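You operate a simulated robot arm through the tools that you are given. There is no shell and no other tool.

The job below is to be done with a simulated robot arm. You get a single attempt, and the scene is never put back.

JOB
Swap the Thimbleoak plate for the Brindmere plate and lock it in.
Fine: the Thimbleoak plate is in the red drawer of the print unit and goes on the steel worktop beside the unit; leave the other controls. Where these are worked on the way, their far stop is far enough and under half their travel is too little: red drawer.

Only the result counts: the job must be done as asked and must still hold three seconds after the hand-in. Knocking over, shifting, dropping, spilling or breaking anything else fails it.

ROBOT AND FRAMES
A 7-joint arm with a three-finger gripper, fixed in place. Base frame: the origin is at the foot of the arm, x ahead of it, y to its left, z up. Units: mm, rad, N and s.
Its first joint turns from -2.897 to 2.897 rad. Payload 2.69 kg.
The TCP is the grasp point between the finger pads, 30 mm short of the fingertips. In the tool frame z runs along the fingers and y along their closing line. The gripper opens to 128 mm. The gripper's body begins 117 mm behind the TCP.
Orientation is that of the tool frame in the base frame, as [roll, pitch, yaw] about the fixed x, y, z axes, in that order (R = Rz(yaw) Ry(pitch) Rx(roll)). With the fingers straight down and closing along the base's y, the tool's x points along the base's -x, its y along +y and its z along -z.

CONTROLS
- The arm moves only by the tool play_rows. Its argument "plan" is a list of rows, each a list of 6 numbers: the shift along the tool's x, y, z in mm, then the turn, a rotation vector about the tool's x, y, z in rad. In form: [[x, y, z, wx, wy, wz], ...]. A call has 1 to 20 rows; each row is the pose to reach, as a shift and turn from the pose commanded when the call began, along the tool's axes at that moment. "jaw" is the opening in per cent of the stroke, from 0 (shut) to 100 (fully open), set as the call begins (left out, the last holds). Each row takes 0.2 s and may step no farther than 50 mm and 0.15 rad from the row before; otherwise, or with a gripper value out of range, the whole call is refused. A pose out of reach is approached as far as the arm can. The call stops where the force on the tool passes 40 N (or 10 N more than at its start, if that is more) or the arm is blocked; 0.2 s more then pass. The fingers move at their own pace and stop on an object; they squeeze with about 43 N. The grip force told is the motor's: it shows also when the fingers shut on nothing. Time passes only in rows, and 0.2 s behind the last, so rows that repeat a pose let the fingers close. It gives the time, the measured TCP pose, the force on the tool (base axes), the opening and the grip force at its end, in the units of the frame above (readings bear some noise), with the torque about the TCP (base axes, N m) and any sound that the robot's microphone picked up.
- Cameras (640 x 400 px; columns grow to the right, rows downward): "scene" is fixed at [47.2, -499, 1623.2]; the picture's right is [0.81, -0.58, 0.00], its down [-0.21, -0.29, -0.93] and it looks along [0.54, 0.76, -0.36] (base axes); focal length 333 px, centre (320, 200). "wrist" rides on the gripper at [58, 54, -131] in the tool frame; the picture's right is [-0.68, 0.74, 0.00], its down [-0.62, -0.57, -0.55] and it looks along [-0.40, -0.37, 0.84] (tool axes); focal length 234 px, centre (320, 200). There is no depth. A picture from a camera that has moved, and an enlarged one, comes with that camera's place and axes in the base frame and with its lens.
- get_image(camera): a new picture of that camera. The clock stands still meanwhile.
- move_column(by): slides the trunk up (or, below 0, down) by that many mm; the arm rides with it, the base frame stays. It gives what a move gives, with no picture.
- enlarge(camera, box): a new picture of the part [left, top, right, bottom] of that camera's present view, enlarged. The clock stands still meanwhile.
- job_done(): hands the job in; it is judged then, once.

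Places have to be worked out from the pictures, the camera data and where the tool is seen. Open the gripper and draw the arm clear of the work before you hand the job in, unless the task says otherwise.

The tools are called after ">>>" as name(argument=value, ...) on one line, values as JSON. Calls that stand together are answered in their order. play_rows: Moves the arm, as the interface text tells. Its arguments: {"type":"object","properties":{"plan":{"type":"array","items":{"type":"array","items":{"type":"number"}}},"jaw":{"type":"number"}},"required":["plan"]} The other tools are called the same way: move_column (by) slides the trunk up or down; get_image (camera) takes a picture; enlarge (camera, box) takes an enlarged picture of a part of a camera's view; job_done () hands the job in.

At the start:

```text
clock: 0.0
tool_pos: [601.7, 115.9, 1541.4]
tool_rot: [3.141, 0.0, -3.141]
force: [0.3, -0.2, -0.8]
ft_torque: [0.01, -0.01, -0.03]
grip_width: 127.9
grip_force: 0.2
trunk travel left (down, up): [-150.0, 200.0]
```

scene: 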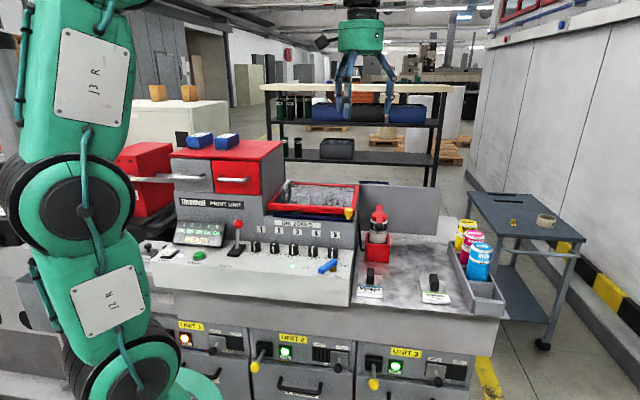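
wrist: 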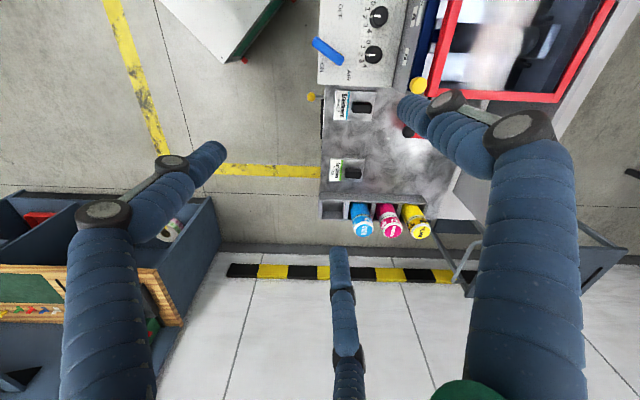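

I start by looking closer at the print unit, before any motion.

>>> enlarge(camera="scene", box=[110, 120, 370, 300])

>>> enlarge(camera="scene", box=[320, 180, 520, 320])

>>> enlarge(camera="wrist", box=[300, 0, 480, 250])

>>> enlarge(camera="scene", box=[140, 290, 500, 400])

```text
2.22 times, centred on (240, 210) of scene
camera zoom: at [47.2, -499.0, 1623.2], right [0.81, -0.58, 0.0], down [-0.21, -0.29, -0.93], along [0.54, 0.76, -0.36], focal length 740 px, centre (498, 178)
```

zoom: 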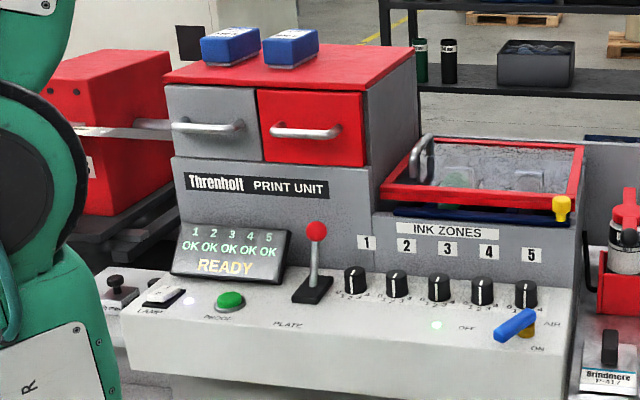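

```text
2.86 times, centred on (420, 250) of scene
camera zoom: at [47.2, -499.0, 1623.2], right [0.81, -0.58, 0.0], down [-0.21, -0.29, -0.93], along [0.54, 0.76, -0.36], focal length 952 px, centre (34, 57)
```

zoom: 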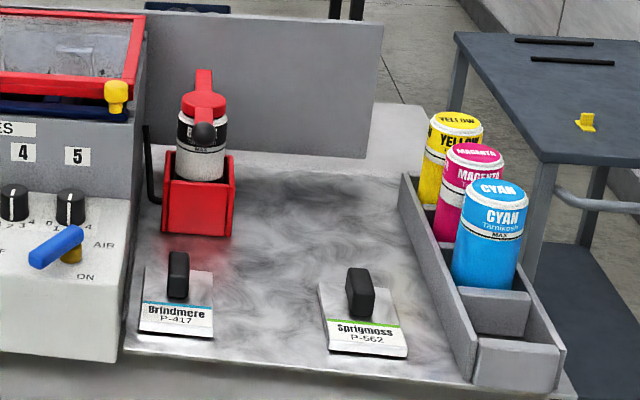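

```text
1.60 times, centred on (390, 125) of wrist
camera zoom: at [542.8, 168.6, 1672.3], right [0.68, 0.74, 0.0], down [0.62, -0.57, 0.55], along [0.4, -0.37, -0.84], focal length 375 px, centre (208, 320)
```

zoom: 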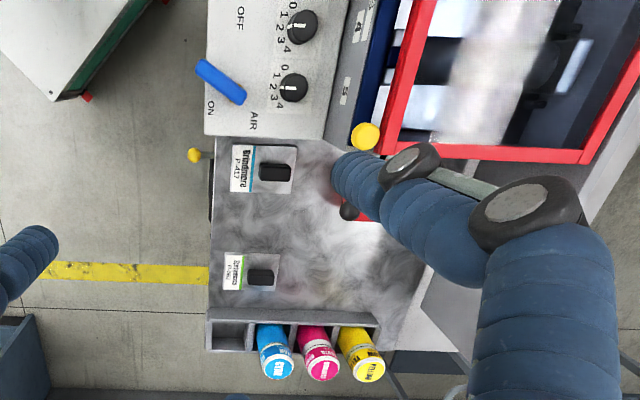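

```text
1.78 times, centred on (320, 345) of scene
camera zoom: at [47.2, -499.0, 1623.2], right [0.81, -0.58, 0.0], down [-0.21, -0.29, -0.93], along [0.54, 0.76, -0.36], focal length 592 px, centre (320, -58)
```

zoom: 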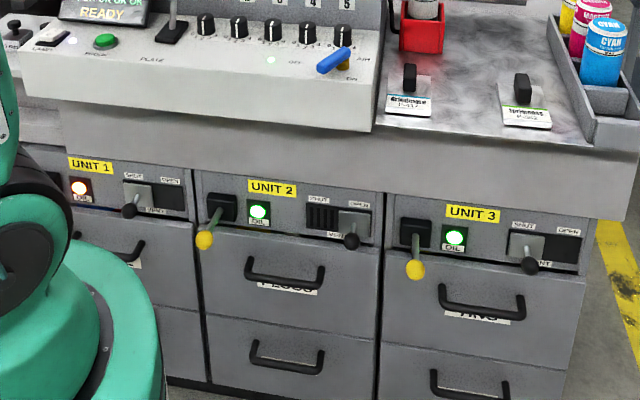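

The unit stands diagonally (its front runs roughly along [0.66,-0.75]); I judge the Brindmere handle to be near (715,160,1010). I want closer looks at the console labels, the lever and the drawer.

>>> enlarge(camera="scene", box=[170, 210, 270, 270])

>>> enlarge(camera="scene", box=[165, 130, 295, 215])

>>> enlarge(camera="scene", box=[255, 170, 375, 245])

>>> enlarge(camera="scene", box=[240, 230, 360, 305])

>>> enlarge(camera="scene", box=[110, 220, 200, 290])

```text
6.40 times, centred on (220, 240) of scene
camera zoom: at [47.2, -499.0, 1623.2], right [0.81, -0.58, 0.0], down [-0.21, -0.29, -0.93], along [0.54, 0.76, -0.36], focal length 2132 px, centre (960, -56)
```

zoom: 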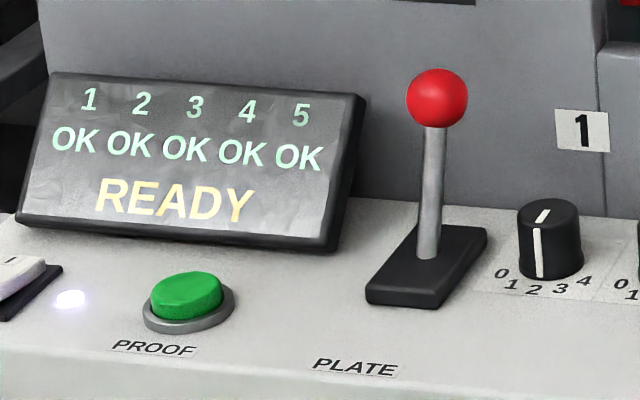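

```text
4.71 times, centred on (230, 172) of scene
camera zoom: at [47.2, -499.0, 1623.2], right [0.81, -0.58, 0.0], down [-0.21, -0.29, -0.93], along [0.54, 0.76, -0.36], focal length 1567 px, centre (744, 329)
```

zoom: 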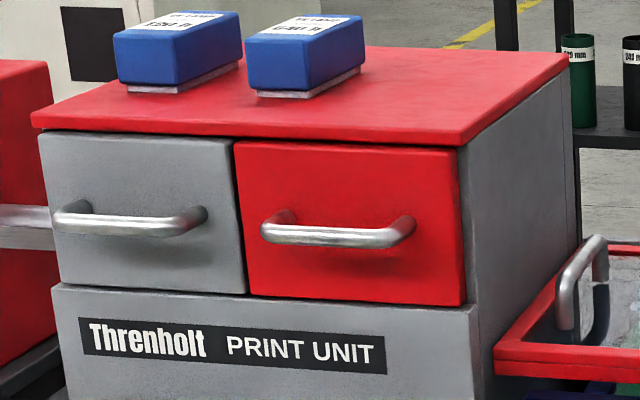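

```text
5.33 times, centred on (315, 208) of scene
camera zoom: at [47.2, -499.0, 1623.2], right [0.81, -0.58, 0.0], down [-0.21, -0.29, -0.93], along [0.54, 0.76, -0.36], focal length 1776 px, centre (347, 160)
```

zoom: 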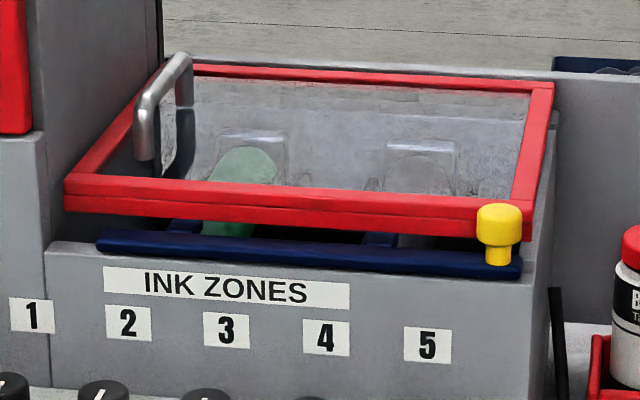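

```text
5.33 times, centred on (300, 268) of scene
camera zoom: at [47.2, -499.0, 1623.2], right [0.81, -0.58, 0.0], down [-0.21, -0.29, -0.93], along [0.54, 0.76, -0.36], focal length 1776 px, centre (427, -160)
```

zoom: 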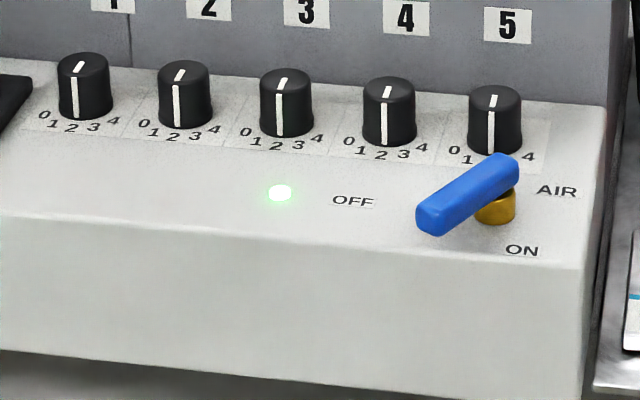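

```text
5.71 times, centred on (155, 255) of scene
camera zoom: at [47.2, -499.0, 1623.2], right [0.81, -0.58, 0.0], down [-0.21, -0.29, -0.93], along [0.54, 0.76, -0.36], focal length 1903 px, centre (1263, -114)
```

zoom: 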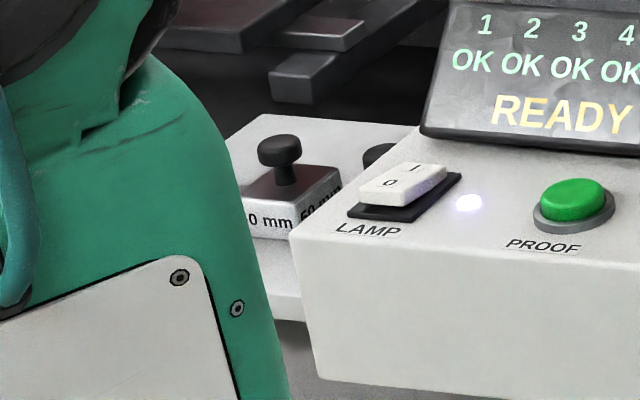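

The PLATE lever (red ball) sits on the console below the red drawer. I'll move the hand back and turn it so that the wrist camera looks at the drawer and console.

>>> play_rows(plan=[[28, 3, 0, 0, 0, -0.14], [56, 6, 0, 0, 0, -0.28], [84, 9, 0, 0, 0, -0.42], [112, 12, 0, 0, 0, -0.56], [140, 15, 0, 0, 0, -0.7], [168, 18, 0, 0, 0, -0.84], [196, 21, 0, 0, 0, -0.98], [224, 24, 0, 0, 0, -1.12], [252, 27, 0, 0, 0, -1.26], [280, 30, 0, 0, 0, -1.4]])

>>> get_image(camera="wrist")

>>> get_image(camera="scene")

```text
clock: 2.2
tool_pos: [319.5, 143.6, 1543.1]
tool_rot: [-3.141, 0.0, -1.738]
force: [0.2, 0.3, 0.2]
ft_torque: [0.05, -0.02, 0.02]
grip_width: 128.2
grip_force: 0.0
trunk travel left (down, up): [-150.0, 200.0]
```

```text
taken
camera wrist: at [255.9, 93.9, 1673.7], right [-0.61, 0.79, 0.0], down [0.66, 0.51, 0.55], along [0.43, 0.34, -0.84], focal length 234 px, centre (320, 200)
```

wrist: 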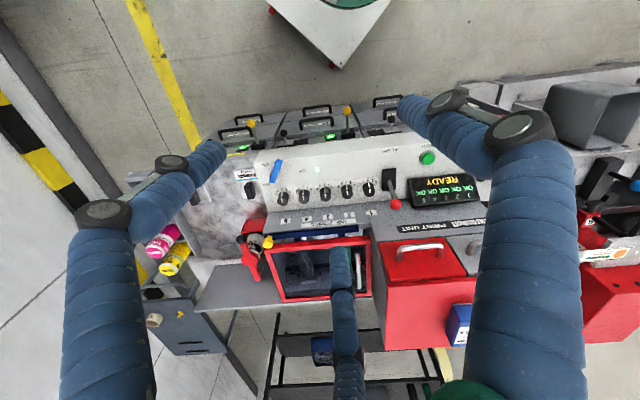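

```text
taken
```

scene: 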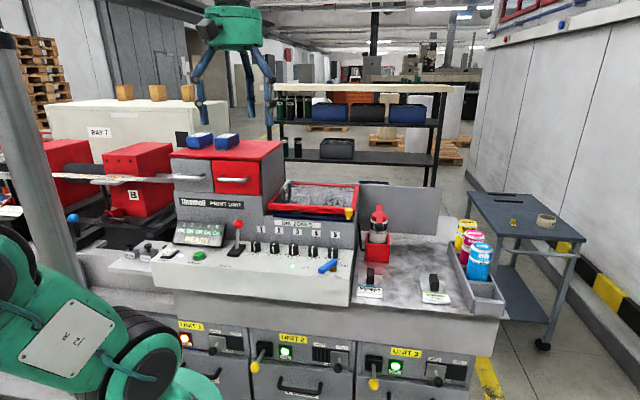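

The camera now shows the drawer top, console and lever. I enlarge those areas for exact pixel positions.

>>> enlarge(camera="wrist", box=[360, 140, 500, 360])

>>> enlarge(camera="wrist", box=[190, 130, 400, 310])

>>> enlarge(camera="wrist", box=[360, 140, 480, 220])

>>> enlarge(camera="scene", box=[90, 130, 260, 270])

```text
1.82 times, centred on (430, 250) of wrist
camera zoom: at [255.9, 93.9, 1673.7], right [-0.61, 0.79, 0.0], down [0.66, 0.51, 0.55], along [0.43, 0.34, -0.84], focal length 426 px, centre (120, 109)
```

zoom: 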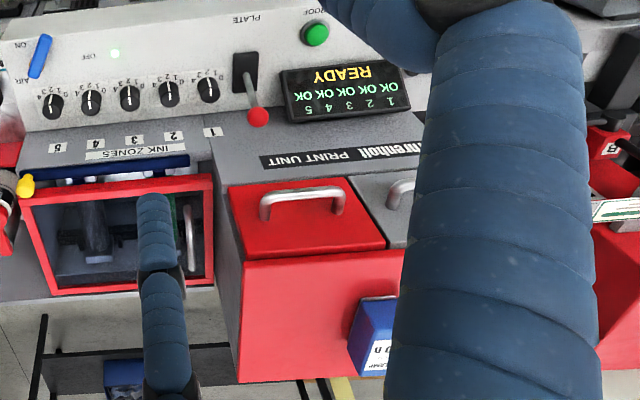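

```text
2.22 times, centred on (295, 220) of wrist
camera zoom: at [255.9, 93.9, 1673.7], right [-0.61, 0.79, 0.0], down [0.66, 0.51, 0.55], along [0.43, 0.34, -0.84], focal length 520 px, centre (376, 156)
```

zoom: 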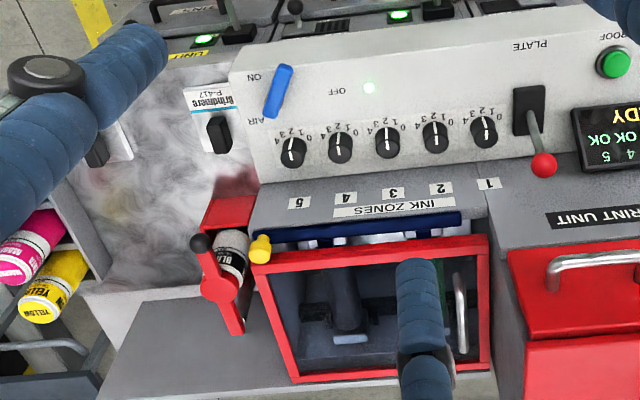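

```text
5.00 times, centred on (420, 180) of wrist
camera zoom: at [255.9, 93.9, 1673.7], right [-0.61, 0.79, 0.0], down [0.66, 0.51, 0.55], along [0.43, 0.34, -0.84], focal length 1171 px, centre (-180, 300)
```

zoom: 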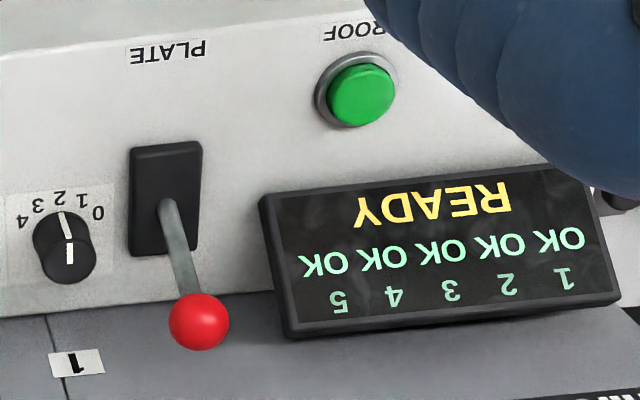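

```text
2.86 times, centred on (175, 200) of scene
camera zoom: at [47.2, -499.0, 1623.2], right [0.81, -0.58, 0.0], down [-0.21, -0.29, -0.93], along [0.54, 0.76, -0.36], focal length 952 px, centre (734, 200)
```

zoom: 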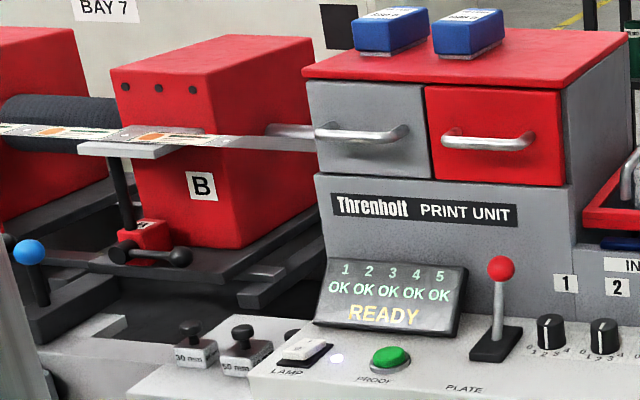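

The drawer handle triangulates to about (410,492,1302), directly above the lever ball at about (411,480,1147). I'll bring the hand closer, with the closing line perpendicular to the drawer front, and look again.

>>> play_rows(plan=[[-34.4, 8.9, 13.3, 0, 0, -0.128], [-68.9, 17.7, 26.6, 0, 0, -0.256], [-103.3, 26.6, 39.9, 0, 0, -0.384], [-137.7, 35.4, 53.1, 0, 0, -0.512], [-172.1, 44.3, 66.4, 0, 0, -0.64], [-206.6, 53.1, 79.7, 0, 0, -0.768], [-241, 62, 93, 0, 0, -0.896]])

>>> get_image(camera="wrist")

>>> get_image(camera="scene")

```text
clock: 3.8
tool_pos: [302.1, 395.0, 1446.3]
tool_rot: [3.139, -0.002, -0.842]
force: [-0.3, -0.3, -0.5]
ft_torque: [0.0, -0.01, 0.01]
grip_width: 127.8
grip_force: 0.1
trunk travel left (down, up): [-150.0, 200.0]
```

```text
taken
camera wrist: at [301.2, 315.7, 1577.9], right [-1.0, 0.02, 0.0], down [0.01, 0.84, 0.55], along [0.01, 0.55, -0.84], focal length 234 px, centre (320, 200)
```

wrist: 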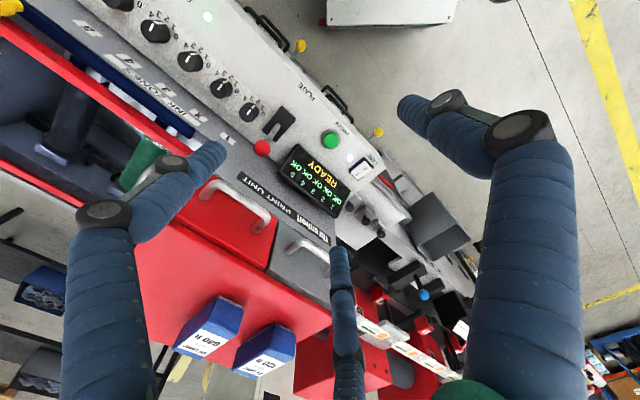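

```text
taken
```

scene: 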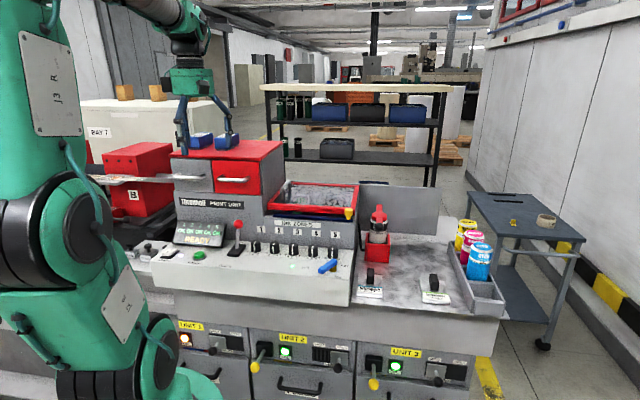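

Good close view. I enlarge the drawer handle area and also the gripper in the scene view to see its shape.

>>> enlarge(camera="scene", box=[150, 40, 300, 220])

>>> enlarge(camera="wrist", box=[150, 130, 350, 290])

>>> enlarge(camera="wrist", box=[200, 70, 330, 170])

```text
2.22 times, centred on (225, 130) of scene
camera zoom: at [47.2, -499.0, 1623.2], right [0.81, -0.58, 0.0], down [-0.21, -0.29, -0.93], along [0.54, 0.76, -0.36], focal length 740 px, centre (531, 356)
```

zoom: 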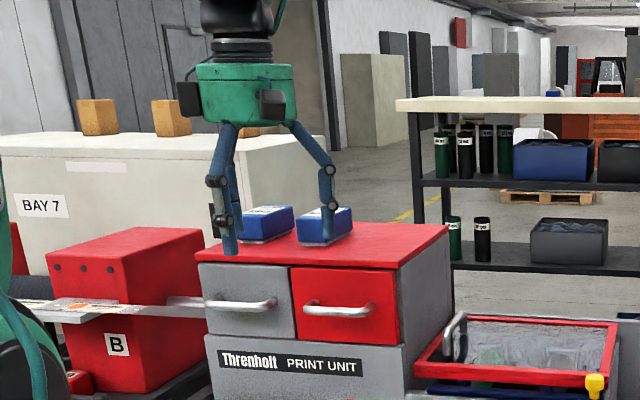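

```text
2.50 times, centred on (250, 210) of wrist
camera zoom: at [301.2, 315.7, 1577.9], right [-1.0, 0.02, 0.0], down [0.01, 0.84, 0.55], along [0.01, 0.55, -0.84], focal length 585 px, centre (495, 175)
```

zoom: 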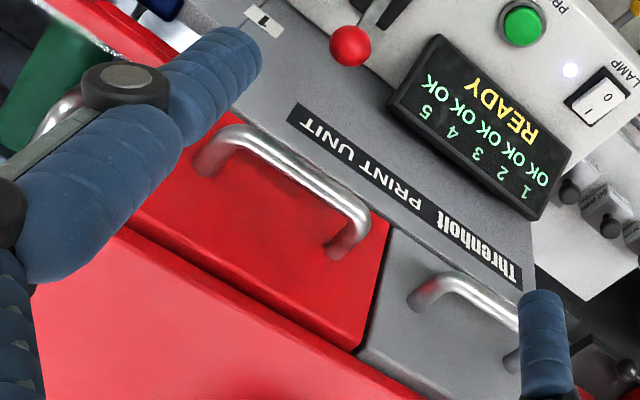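

```text
4.00 times, centred on (265, 120) of wrist
camera zoom: at [301.2, 315.7, 1577.9], right [-1.0, 0.02, 0.0], down [0.01, 0.84, 0.55], along [0.01, 0.55, -0.84], focal length 937 px, centre (540, 520)
```

zoom: 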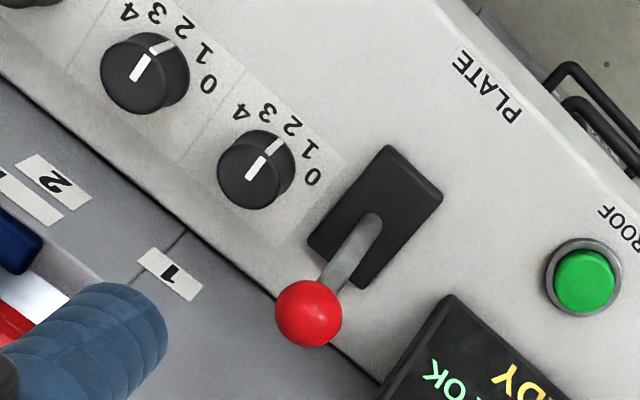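

The pictures show three blue legs on the hand while the text says two fingers, so I'll close the jaw partly in free air to learn how the fingers really look and move.

>>> play_rows(plan=[[0, 0, 0, 0, 0, 0], [0, 0, 0, 0, 0, 0]], jaw=30)

>>> get_image(camera="wrist")

>>> enlarge(camera="scene", box=[150, 40, 300, 170])

```text
clock: 4.4
tool_pos: [299.9, 394.6, 1447.8]
tool_rot: [3.14, 0.002, -0.845]
force: [-0.1, 1.8, 0.2]
ft_torque: [-0.01, -0.01, 0.01]
grip_width: 38.5
grip_force: 0.1
trunk travel left (down, up): [-150.0, 200.0]
```

```text
taken
camera wrist: at [301.1, 315.4, 1578.1], right [-1.0, 0.02, 0.0], down [0.01, 0.84, 0.55], along [0.01, 0.55, -0.84], focal length 234 px, centre (320, 200)
```

wrist: 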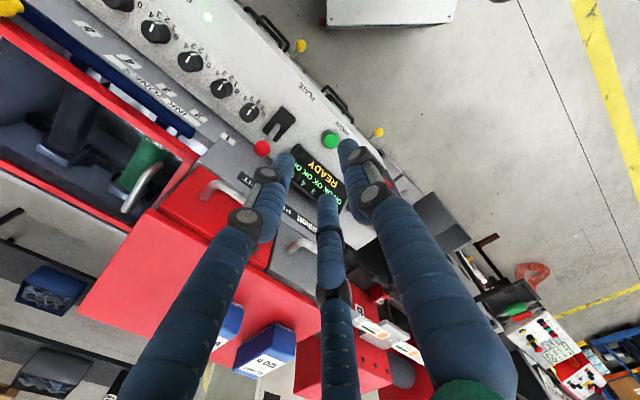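

```text
3.08 times, centred on (225, 105) of scene
camera zoom: at [47.2, -499.0, 1623.2], right [0.81, -0.58, 0.0], down [-0.21, -0.29, -0.93], along [0.54, 0.76, -0.36], focal length 1025 px, centre (612, 492)
```

zoom: 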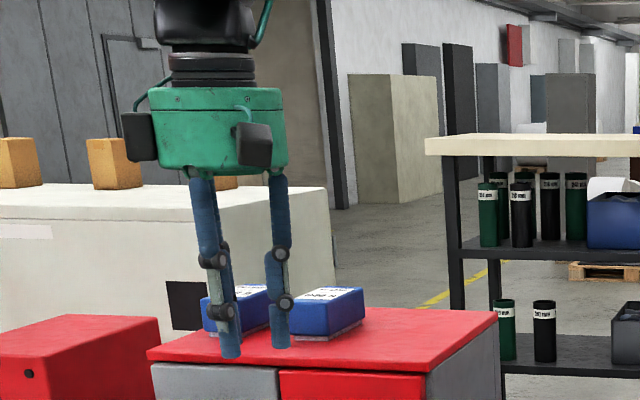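

The hand closes like a three-jaw chuck in the pictures, so I'll choose grips that work for either finger layout. I reopen the jaw and zoom on the handle for an accurate line of the bar.

>>> play_rows(plan=[[0, 0, 0, 0, 0, 0], [0, 0, 0, 0, 0, 0]], jaw=100)

>>> enlarge(camera="wrist", box=[190, 160, 310, 235])

>>> enlarge(camera="scene", box=[200, 150, 280, 200])

>>> enlarge(camera="wrist", box=[100, 200, 360, 380])

```text
clock: 5.0
tool_pos: [301.3, 394.6, 1447.2]
tool_rot: [3.141, 0.001, -0.845]
force: [0.8, -0.2, -0.3]
ft_torque: [0.02, -0.02, -0.01]
grip_width: 128.0
grip_force: 0.0
trunk travel left (down, up): [-150.0, 200.0]
```

```text
5.33 times, centred on (250, 198) of wrist
camera zoom: at [301.0, 315.2, 1578.3], right [-1.0, 0.02, 0.0], down [0.01, 0.84, 0.55], along [0.01, 0.55, -0.84], focal length 1249 px, centre (693, 213)
```

zoom: 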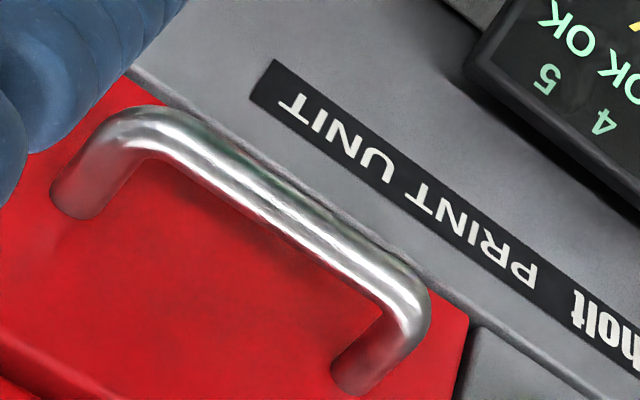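

```text
8.00 times, centred on (240, 175) of scene
camera zoom: at [47.2, -499.0, 1623.2], right [0.81, -0.58, 0.0], down [-0.21, -0.29, -0.93], along [0.54, 0.76, -0.36], focal length 2664 px, centre (960, 400)
```

zoom: 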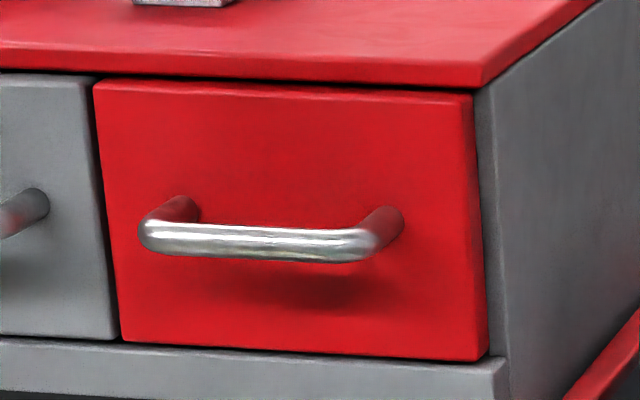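

```text
2.22 times, centred on (230, 290) of wrist
camera zoom: at [301.0, 315.2, 1578.3], right [-1.0, 0.02, 0.0], down [0.01, 0.84, 0.55], along [0.01, 0.55, -0.84], focal length 520 px, centre (520, 0)
```

zoom: 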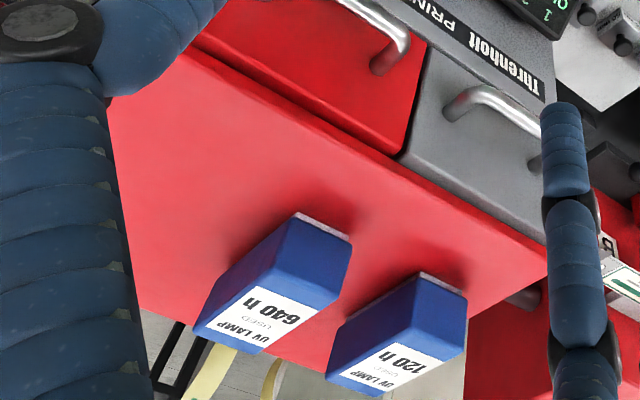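

Refined fits put the bar centre at about (414,495,1297), bar about 14 mm thick and standing 32 mm off the face, with the unit turned 45°. I'll tilt the hand 45° in free air and stage it 120 mm before the bar along the approach line, with the jaw at 36 mm.

>>> play_rows(plan=[[0, 0, 0, 0.13, -0.004, -0.059], [0, 0, 0, 0.26, -0.008, -0.059], [0, 0, 0, 0.39, -0.012, -0.058], [0, 0, 0, 0.52, -0.015, -0.057], [0, 0, 0, 0.65, -0.019, -0.057], [0, 0, 0, 0.785, -0.023, -0.056], [1.6, -22, 21.7, 0.785, -0.023, -0.056], [3.1, -44, 43.3, 0.785, -0.023, -0.056], [4.7, -66, 65, 0.785, -0.023, -0.056]], jaw=28)

>>> get_image(camera="wrist")

>>> get_image(camera="scene")

```text
clock: 7.0
tool_pos: [354.0, 431.5, 1382.2]
tool_rot: [-2.359, 0.0, -0.786]
force: [0.5, 0.3, 0.5]
ft_torque: [0.0, -0.03, -0.02]
grip_width: 35.6
grip_force: 0.0
trunk travel left (down, up): [-150.0, 200.0]
```

```text
taken
camera wrist: at [303.8, 298.1, 1436.8], right [-0.85, 0.11, -0.52], down [-0.43, 0.44, 0.79], along [0.32, 0.89, -0.33], focal length 234 px, centre (320, 200)
```

wrist: 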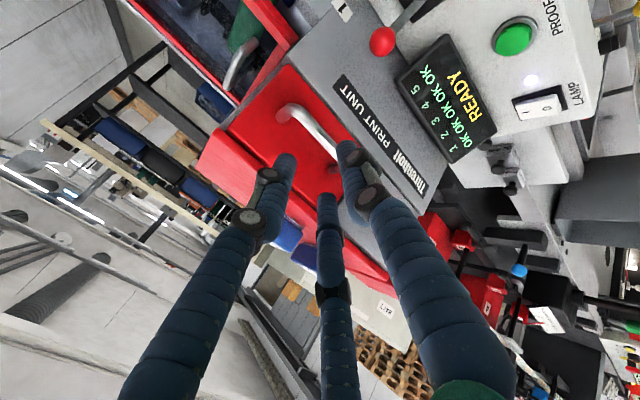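

```text
taken
```

scene: 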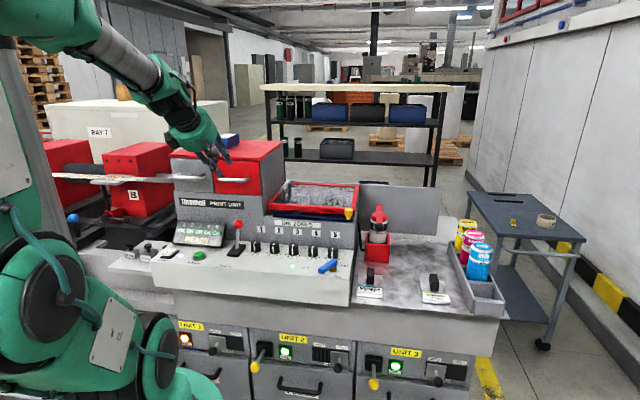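

The tilt came out as planned, with the TCP at (355,431.6,1382.3). I predict the bar centre at pixel (321,137), so I zoom in to verify before approaching.

>>> enlarge(camera="wrist", box=[240, 80, 400, 180])

>>> enlarge(camera="scene", box=[160, 120, 280, 200])

```text
4.00 times, centred on (320, 130) of wrist
camera zoom: at [303.8, 298.1, 1436.8], right [-0.85, 0.11, -0.52], down [-0.43, 0.44, 0.79], along [0.32, 0.89, -0.33], focal length 937 px, centre (320, 480)
```

zoom: 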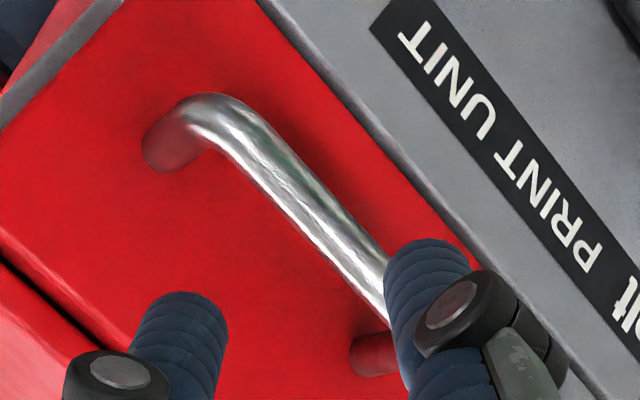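

```text
5.00 times, centred on (220, 160) of scene
camera zoom: at [47.2, -499.0, 1623.2], right [0.81, -0.58, 0.0], down [-0.21, -0.29, -0.93], along [0.54, 0.76, -0.36], focal length 1665 px, centre (820, 400)
```

zoom: 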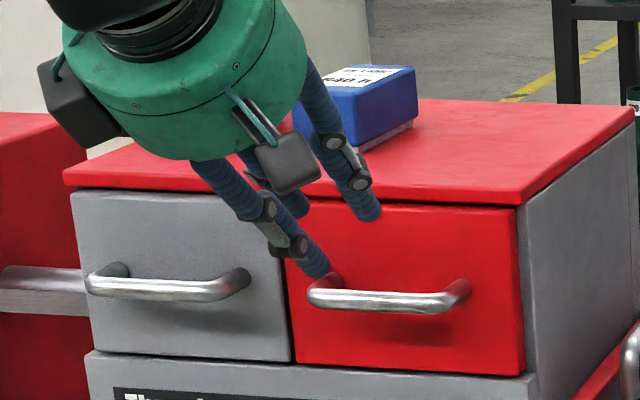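

The bar lies on the predicted line. I advance 103 mm along the approach direction, slowing near the end, so that the fingers straddle the bar.

>>> play_rows(plan=[[0, 0, 30, 0, 0, 0], [0, 0, 60, 0, 0, 0], [0, 0, 80, 0, 0, 0], [0, 0, 92, 0, 0, 0], [0, 0, 98, 0, 0, 0], [0, 0, 103, 0, 0, 0]])

>>> enlarge(camera="wrist", box=[220, 60, 420, 260])

>>> enlarge(camera="scene", box=[180, 130, 280, 200])

```text
clock: 8.4
tool_pos: [405.3, 486.5, 1312.2]
tool_rot: [-2.352, 0.0, -0.784]
force: [4.6, 7.6, 13.0]
ft_torque: [0.12, -0.44, 0.28]
grip_width: 39.5
grip_force: 2.7
trunk travel left (down, up): [-150.0, 200.0]
```

```text
2.00 times, centred on (320, 160) of wrist
camera zoom: at [354.4, 351.8, 1366.9], right [-0.85, 0.11, -0.52], down [-0.43, 0.44, 0.79], along [0.32, 0.89, -0.33], focal length 468 px, centre (320, 280)
```

zoom: 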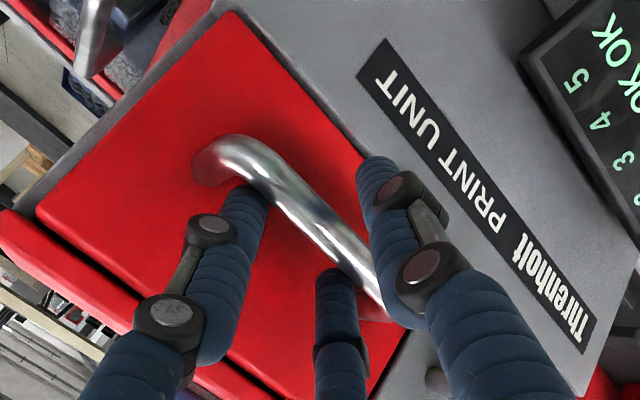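

```text
5.71 times, centred on (230, 165) of scene
camera zoom: at [47.2, -499.0, 1623.2], right [0.81, -0.58, 0.0], down [-0.21, -0.29, -0.93], along [0.54, 0.76, -0.36], focal length 1903 px, centre (834, 400)
```

zoom: 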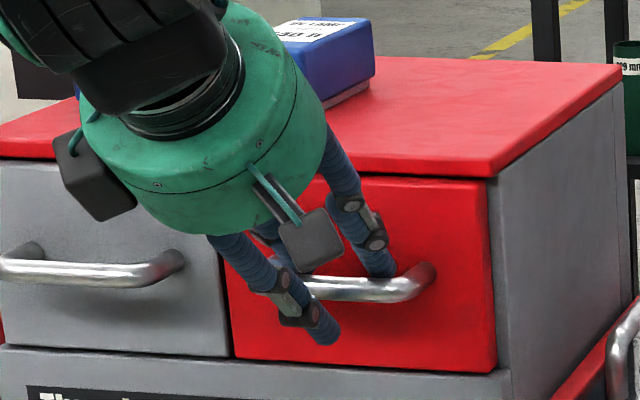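

Contact of about 15 N: bar is touching the two inner fingers, so the hand really has three jaws (one at tool +y, two at −y). I shift the tool 4 mm toward −y to relieve this, then close on the bar.

>>> play_rows(plan=[[0, -2, 0, 0, 0, 0], [0, -4, 0, 0, 0, 0], [0, -4, 0, 0, 0, 0]])

>>> enlarge(camera="wrist", box=[220, 60, 420, 260])

```text
clock: 9.2
tool_pos: [407.2, 485.7, 1312.4]
tool_rot: [-2.359, 0.002, -0.788]
force: [2.3, 0.5, 2.2]
ft_torque: [0.0, -0.11, 0.03]
grip_width: 37.7
grip_force: 0.8
trunk travel left (down, up): [-150.0, 200.0]
```

```text
2.00 times, centred on (320, 160) of wrist
camera zoom: at [356.0, 352.6, 1367.0], right [-0.85, 0.11, -0.52], down [-0.43, 0.45, 0.79], along [0.32, 0.89, -0.33], focal length 468 px, centre (320, 280)
```

zoom: 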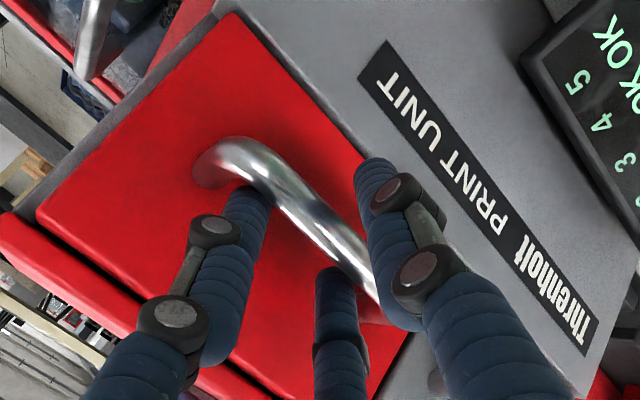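

The contact is nearly gone (about 3 N). Now I close the jaw on the bar, letting the tool shift slightly toward −y.

>>> play_rows(plan=[[0, -1, 0, 0, 0, 0], [0, -2, 0, 0, 0, 0], [0, -2, 0, 0, 0, 0]], jaw=0)

>>> enlarge(camera="wrist", box=[220, 60, 420, 260])

>>> enlarge(camera="scene", box=[180, 130, 280, 200])

```text
clock: 10.0
tool_pos: [409.6, 487.5, 1314.9]
tool_rot: [-2.356, 0.0, -0.784]
force: [8.4, -6.0, 3.8]
ft_torque: [-0.51, -0.61, 0.14]
grip_width: 22.4
grip_force: 45.1
trunk travel left (down, up): [-150.0, 200.0]
```

```text
2.00 times, centred on (320, 160) of wrist
camera zoom: at [357.8, 353.4, 1369.4], right [-0.85, 0.11, -0.52], down [-0.43, 0.44, 0.79], along [0.32, 0.89, -0.33], focal length 468 px, centre (320, 280)
```

zoom: 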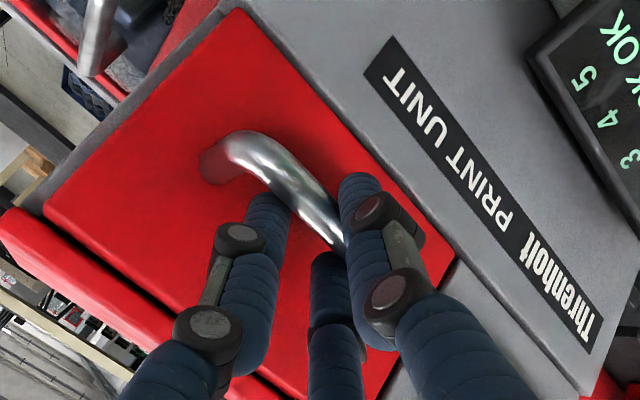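

```text
5.71 times, centred on (230, 165) of scene
camera zoom: at [47.2, -499.0, 1623.2], right [0.81, -0.58, 0.0], down [-0.21, -0.29, -0.93], along [0.54, 0.76, -0.36], focal length 1903 px, centre (834, 400)
```

zoom: 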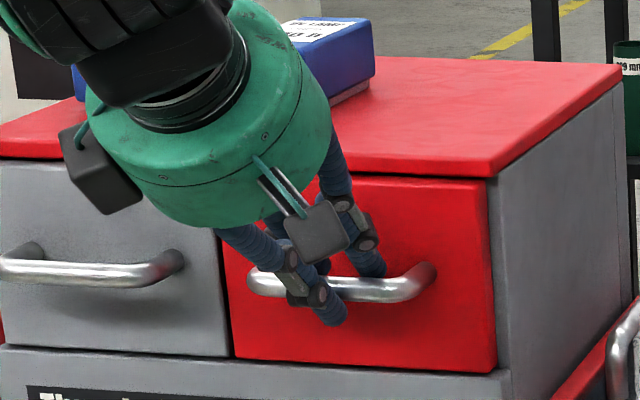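

The bar is held (22 mm opening, 45 N). I pull gently 30 mm straight out to test whether the drawer is free.

>>> play_rows(plan=[[0, 3.5, -3.5, 0, 0, 0], [0, 7.1, -7.1, 0, 0, 0], [0, 10.6, -10.6, 0, 0, 0], [0, 14.1, -14.1, 0, 0, 0], [0, 17.7, -17.7, 0, 0, 0], [0, 21.2, -21.2, 0, 0, 0]])

>>> get_image(camera="scene")

>>> get_image(camera="wrist")

```text
clock: 10.5
tool_pos: [408.7, 487.8, 1315.1]
tool_rot: [-2.355, -0.001, -0.787]
force: [27.1, 16.4, -11.4]
ft_torque: [-0.29, -0.99, 0.19]
grip_width: 22.6
grip_force: 45.1
trunk travel left (down, up): [-150.0, 200.0]
stopped in row 2: the force on the tool passed its limit at 49 N (the readings are from after the stop); the commanded pose is now the measured one
```

```text
taken
```

scene: 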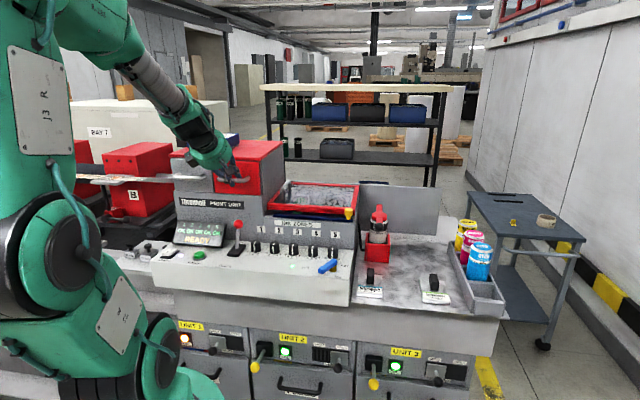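

```text
taken
camera wrist: at [357.6, 353.1, 1369.1], right [-0.85, 0.11, -0.52], down [-0.43, 0.44, 0.79], along [0.32, 0.89, -0.33], focal length 234 px, centre (320, 200)
```

wrist: 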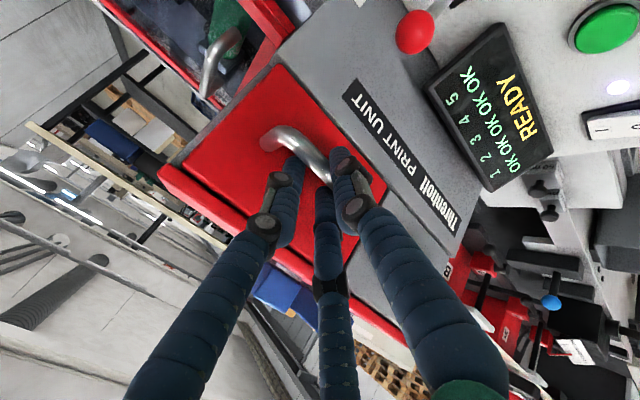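

The drawer holds fast (49 N, no movement), so it is locked, and the PLATE lever leaning back is the likely lock. I let go of the handle and back straight out.

>>> play_rows(plan=[[0, 0, 0, 0, 0, 0], [0, 0, 0, 0, 0, 0]], jaw=32)

>>> play_rows(plan=[[0, 1, -10, 0, 0, 0], [0, 1, -25, 0, 0, 0], [0, 0, -50, 0, 0, 0], [0, 0, -80, 0, 0, 0], [0, 0, -110, 0, 0, 0]])

>>> get_image(camera="wrist")

```text
clock: 11.1
tool_pos: [406.2, 486.1, 1316.4]
tool_rot: [-2.354, 0.0, -0.787]
force: [1.2, 0.4, 0.3]
ft_torque: [0.02, 0.01, 0.02]
grip_width: 41.0
grip_force: 0.1
trunk travel left (down, up): [-150.0, 200.0]
```

```text
clock: 12.3
tool_pos: [350.3, 429.4, 1394.7]
tool_rot: [-2.352, -0.001, -0.787]
force: [0.4, -0.1, 0.2]
ft_torque: [-0.02, 0.01, 0.04]
grip_width: 41.1
grip_force: 0.0
trunk travel left (down, up): [-150.0, 200.0]
```

```text
taken
camera wrist: at [299.1, 295.7, 1449.6], right [-0.85, 0.11, -0.52], down [-0.43, 0.44, 0.79], along [0.32, 0.89, -0.33], focal length 234 px, centre (320, 200)
```

wrist: 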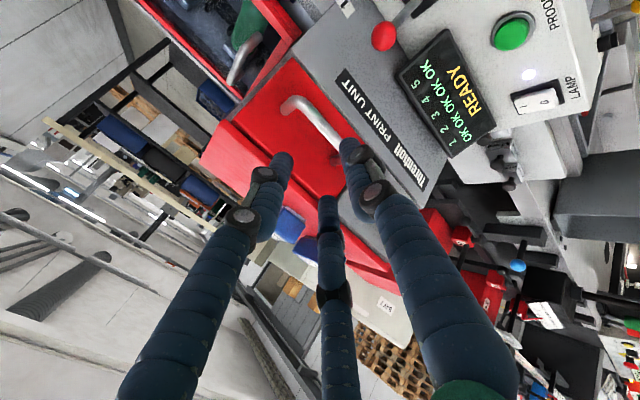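

The grip is clear of the handle. Next is the PLATE lever: I turn the hand 60° about its own axis (so two jaws straddle the stem) and stage it about 170 mm before the ball at (413,478,1147).

>>> play_rows(plan=[[1.2, 15, 7.6, 0, 0, 0.131], [2.4, 30, 15.3, 0, 0, 0.262], [3.6, 45, 22.9, 0, 0, 0.393], [4.8, 60, 30.5, 0, 0, 0.524], [6, 75, 38.2, 0, 0, 0.654], [7.2, 90, 45.8, 0, 0, 0.785], [8.4, 105, 53.5, 0, 0, 0.916], [9.6, 119.9, 61.1, 0, 0, 1.047]], jaw=35)

>>> get_image(camera="wrist")

>>> get_image(camera="scene")

```text
clock: 14.1
tool_pos: [327.9, 393.6, 1266.0]
tool_rot: [-2.674, 0.663, -1.67]
force: [-0.8, 0.3, 0.3]
ft_torque: [0.01, 0.0, -0.03]
grip_width: 44.7
grip_force: 0.1
trunk travel left (down, up): [-150.0, 200.0]
```

```text
taken
camera wrist: at [211.2, 302.2, 1303.4], right [-0.58, 0.8, 0.16], down [0.26, 0.0, 0.97], along [0.77, 0.6, -0.21], focal length 234 px, centre (320, 200)
```

wrist: 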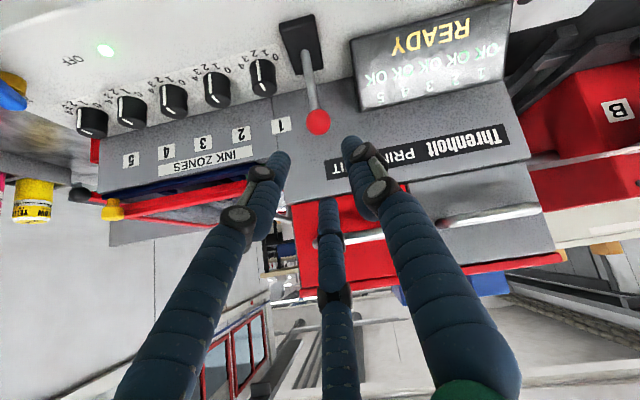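

```text
taken
```

scene: 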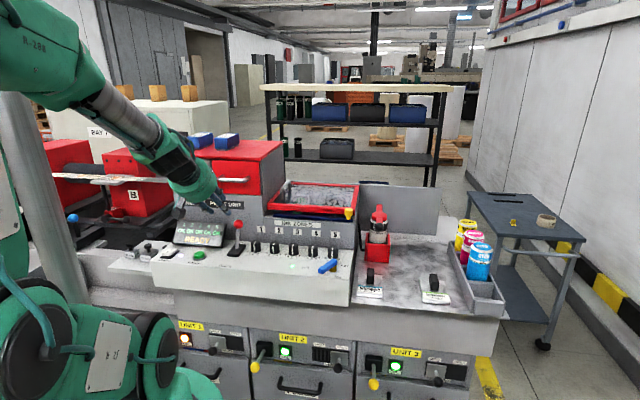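

The ball is visible just ahead of the fingers. I zoom to get precise pixel coordinates for ball and stem.

>>> enlarge(camera="wrist", box=[250, 0, 400, 150])

>>> enlarge(camera="scene", box=[180, 180, 280, 260])

```text
2.67 times, centred on (325, 75) of wrist
camera zoom: at [211.2, 302.2, 1303.4], right [-0.58, 0.8, 0.16], down [0.26, 0.0, 0.97], along [0.77, 0.6, -0.21], focal length 624 px, centre (307, 533)
```

zoom: 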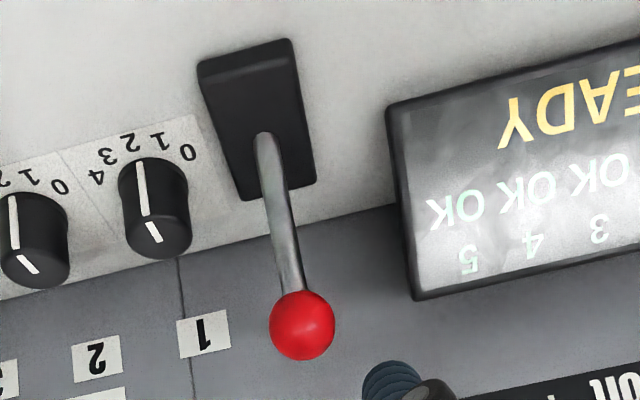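

```text
5.00 times, centred on (230, 220) of scene
camera zoom: at [47.2, -499.0, 1623.2], right [0.81, -0.58, 0.0], down [-0.21, -0.29, -0.93], along [0.54, 0.76, -0.36], focal length 1665 px, centre (770, 100)
```

zoom: 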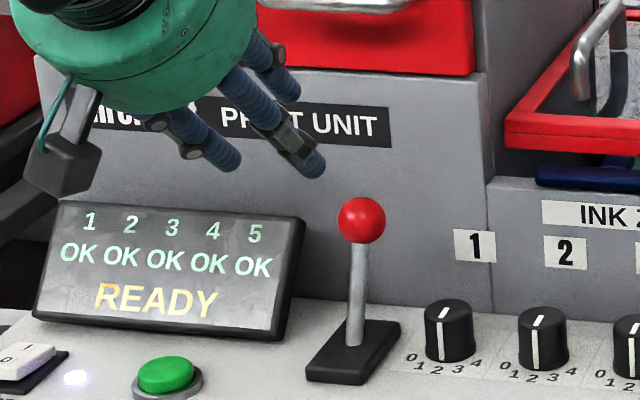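

Ball centre fits to (415.7,478.5,1143.4), stem foot (393.7,456.3,1067): the lever leans back 22°. I advance 150 mm along the approach line with a 40 mm opening to cage the ball.

>>> play_rows(plan=[[0.5, -0.9, 35, 0, 0, 0], [1, -1.8, 70, 0, 0, 0], [1, -1.8, 100, 0, 0, 0], [1, -1.8, 125, 0, 0, 0], [1, -1.8, 140, 0, 0, 0], [1, -1.8, 150.6, 0, 0, 0]], jaw=31)

>>> get_image(camera="wrist")

>>> enlarge(camera="scene", box=[180, 180, 280, 260])

```text
clock: 15.5
tool_pos: [404.9, 468.5, 1160.6]
tool_rot: [-2.672, 0.662, -1.67]
force: [0.5, 0.1, -0.9]
ft_torque: [-0.01, -0.03, -0.02]
grip_width: 39.7
grip_force: 0.1
trunk travel left (down, up): [-150.0, 200.0]
```

```text
taken
camera wrist: at [289.8, 376.0, 1197.6], right [-0.58, 0.8, 0.15], down [0.26, 0.0, 0.97], along [0.77, 0.6, -0.21], focal length 234 px, centre (320, 200)
```

wrist: 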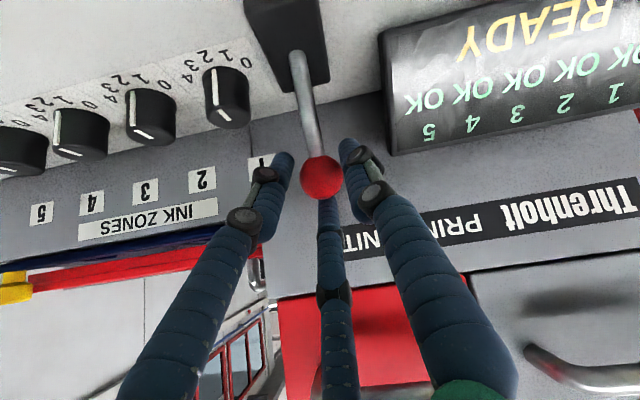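

```text
5.00 times, centred on (230, 220) of scene
camera zoom: at [47.2, -499.0, 1623.2], right [0.81, -0.58, 0.0], down [-0.21, -0.29, -0.93], along [0.54, 0.76, -0.36], focal length 1665 px, centre (770, 100)
```

zoom: 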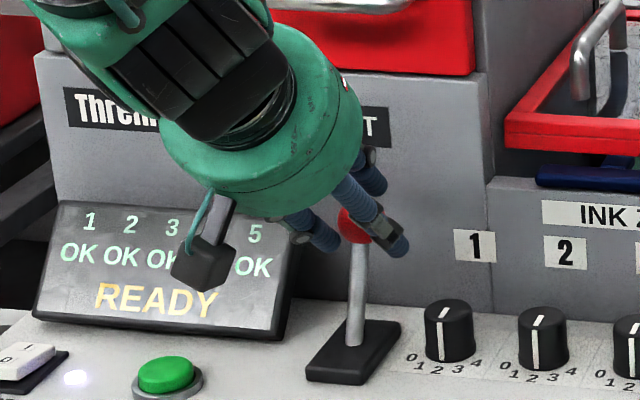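

The ball sits exactly on the tool axis and no contact shows. I close the jaw on it.

>>> play_rows(plan=[[0, 0, 0, 0, 0, 0], [0, 0, 0, 0, 0, 0]], jaw=0)

>>> enlarge(camera="wrist", box=[220, 100, 420, 240])

```text
clock: 16.1
tool_pos: [406.0, 468.9, 1159.4]
tool_rot: [-2.673, 0.661, -1.669]
force: [-7.9, 5.3, -1.3]
ft_torque: [0.22, 0.14, 0.25]
grip_width: 30.2
grip_force: 45.4
trunk travel left (down, up): [-150.0, 200.0]
```

```text
2.86 times, centred on (320, 170) of wrist
camera zoom: at [288.9, 376.3, 1197.4], right [-0.58, 0.8, 0.15], down [0.26, 0.0, 0.97], along [0.77, 0.6, -0.21], focal length 669 px, centre (320, 286)
```

zoom: 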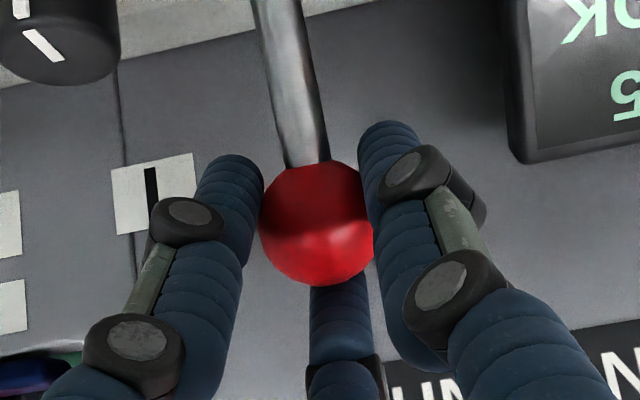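

The ball is gripped (30 mm). I pull the lever toward the operator along its arc, the first half of the swing, watching the force.

>>> play_rows(plan=[[1.96, 1.13, -4.95, 0, 0, 0], [3.98, 2.3, -9.4, 0, 0, 0], [6.31, 3.64, -13.65, 0, 0, 0], [8.8, 5.1, -17.8, 0, 0, 0]])

>>> enlarge(camera="scene", box=[160, 170, 290, 260])

```text
clock: 17.1
tool_pos: [392.4, 454.7, 1167.2]
tool_rot: [-2.676, 0.663, -1.668]
force: [8.4, 2.6, 9.6]
ft_torque: [0.47, -0.5, -0.17]
grip_width: 31.0
grip_force: 44.9
trunk travel left (down, up): [-150.0, 200.0]
```

```text
4.44 times, centred on (225, 215) of scene
camera zoom: at [47.2, -499.0, 1623.2], right [0.81, -0.58, 0.0], down [-0.21, -0.29, -0.93], along [0.54, 0.76, -0.36], focal length 1480 px, centre (742, 133)
```

zoom: 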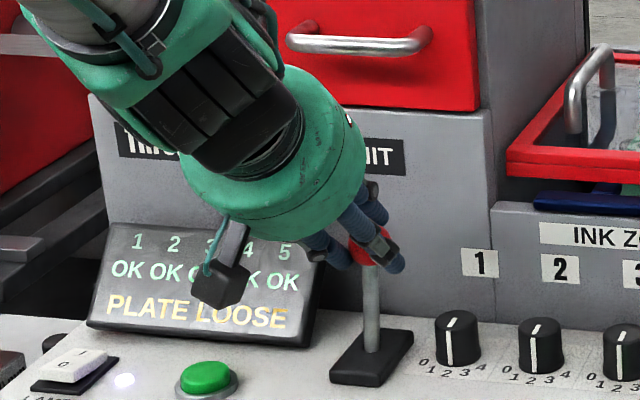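

The display now says "PLATE LOOSE": the lever back is locked, forward is loose. I continue the lever forward along its arc toward its front stop.

>>> play_rows(plan=[[3.12, 1.8, -4.45, 0, 0, 0], [6.55, 3.78, -8.7, 0, 0, 0], [10.2, 5.9, -12.66, 0, 0, 0], [14.1, 8.1, -16.3, 0, 0, 0], [18.2, 10.5, -19.6, 0, 0, 0], [22.5, 13, -22.6, 0, 0, 0]])

>>> enlarge(camera="scene", box=[160, 170, 290, 260])

```text
clock: 18.5
tool_pos: [364.9, 429.2, 1161.4]
tool_rot: [-2.673, 0.662, -1.668]
force: [-5.0, -1.7, 31.6]
ft_torque: [0.65, -0.5, 0.11]
grip_width: 30.9
grip_force: 44.5
trunk travel left (down, up): [-150.0, 200.0]
```

```text
4.44 times, centred on (225, 215) of scene
camera zoom: at [47.2, -499.0, 1623.2], right [0.81, -0.58, 0.0], down [-0.21, -0.29, -0.93], along [0.54, 0.76, -0.36], focal length 1480 px, centre (742, 133)
```

zoom: 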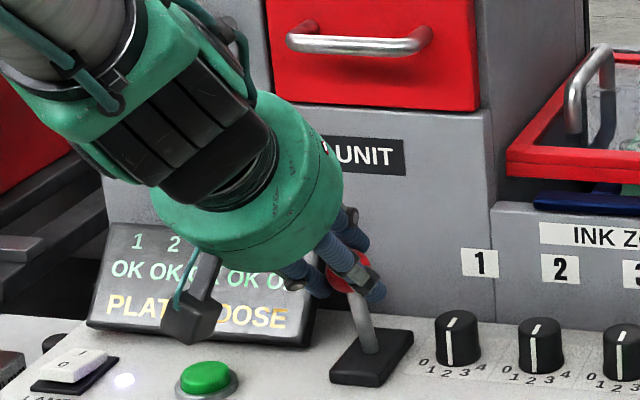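

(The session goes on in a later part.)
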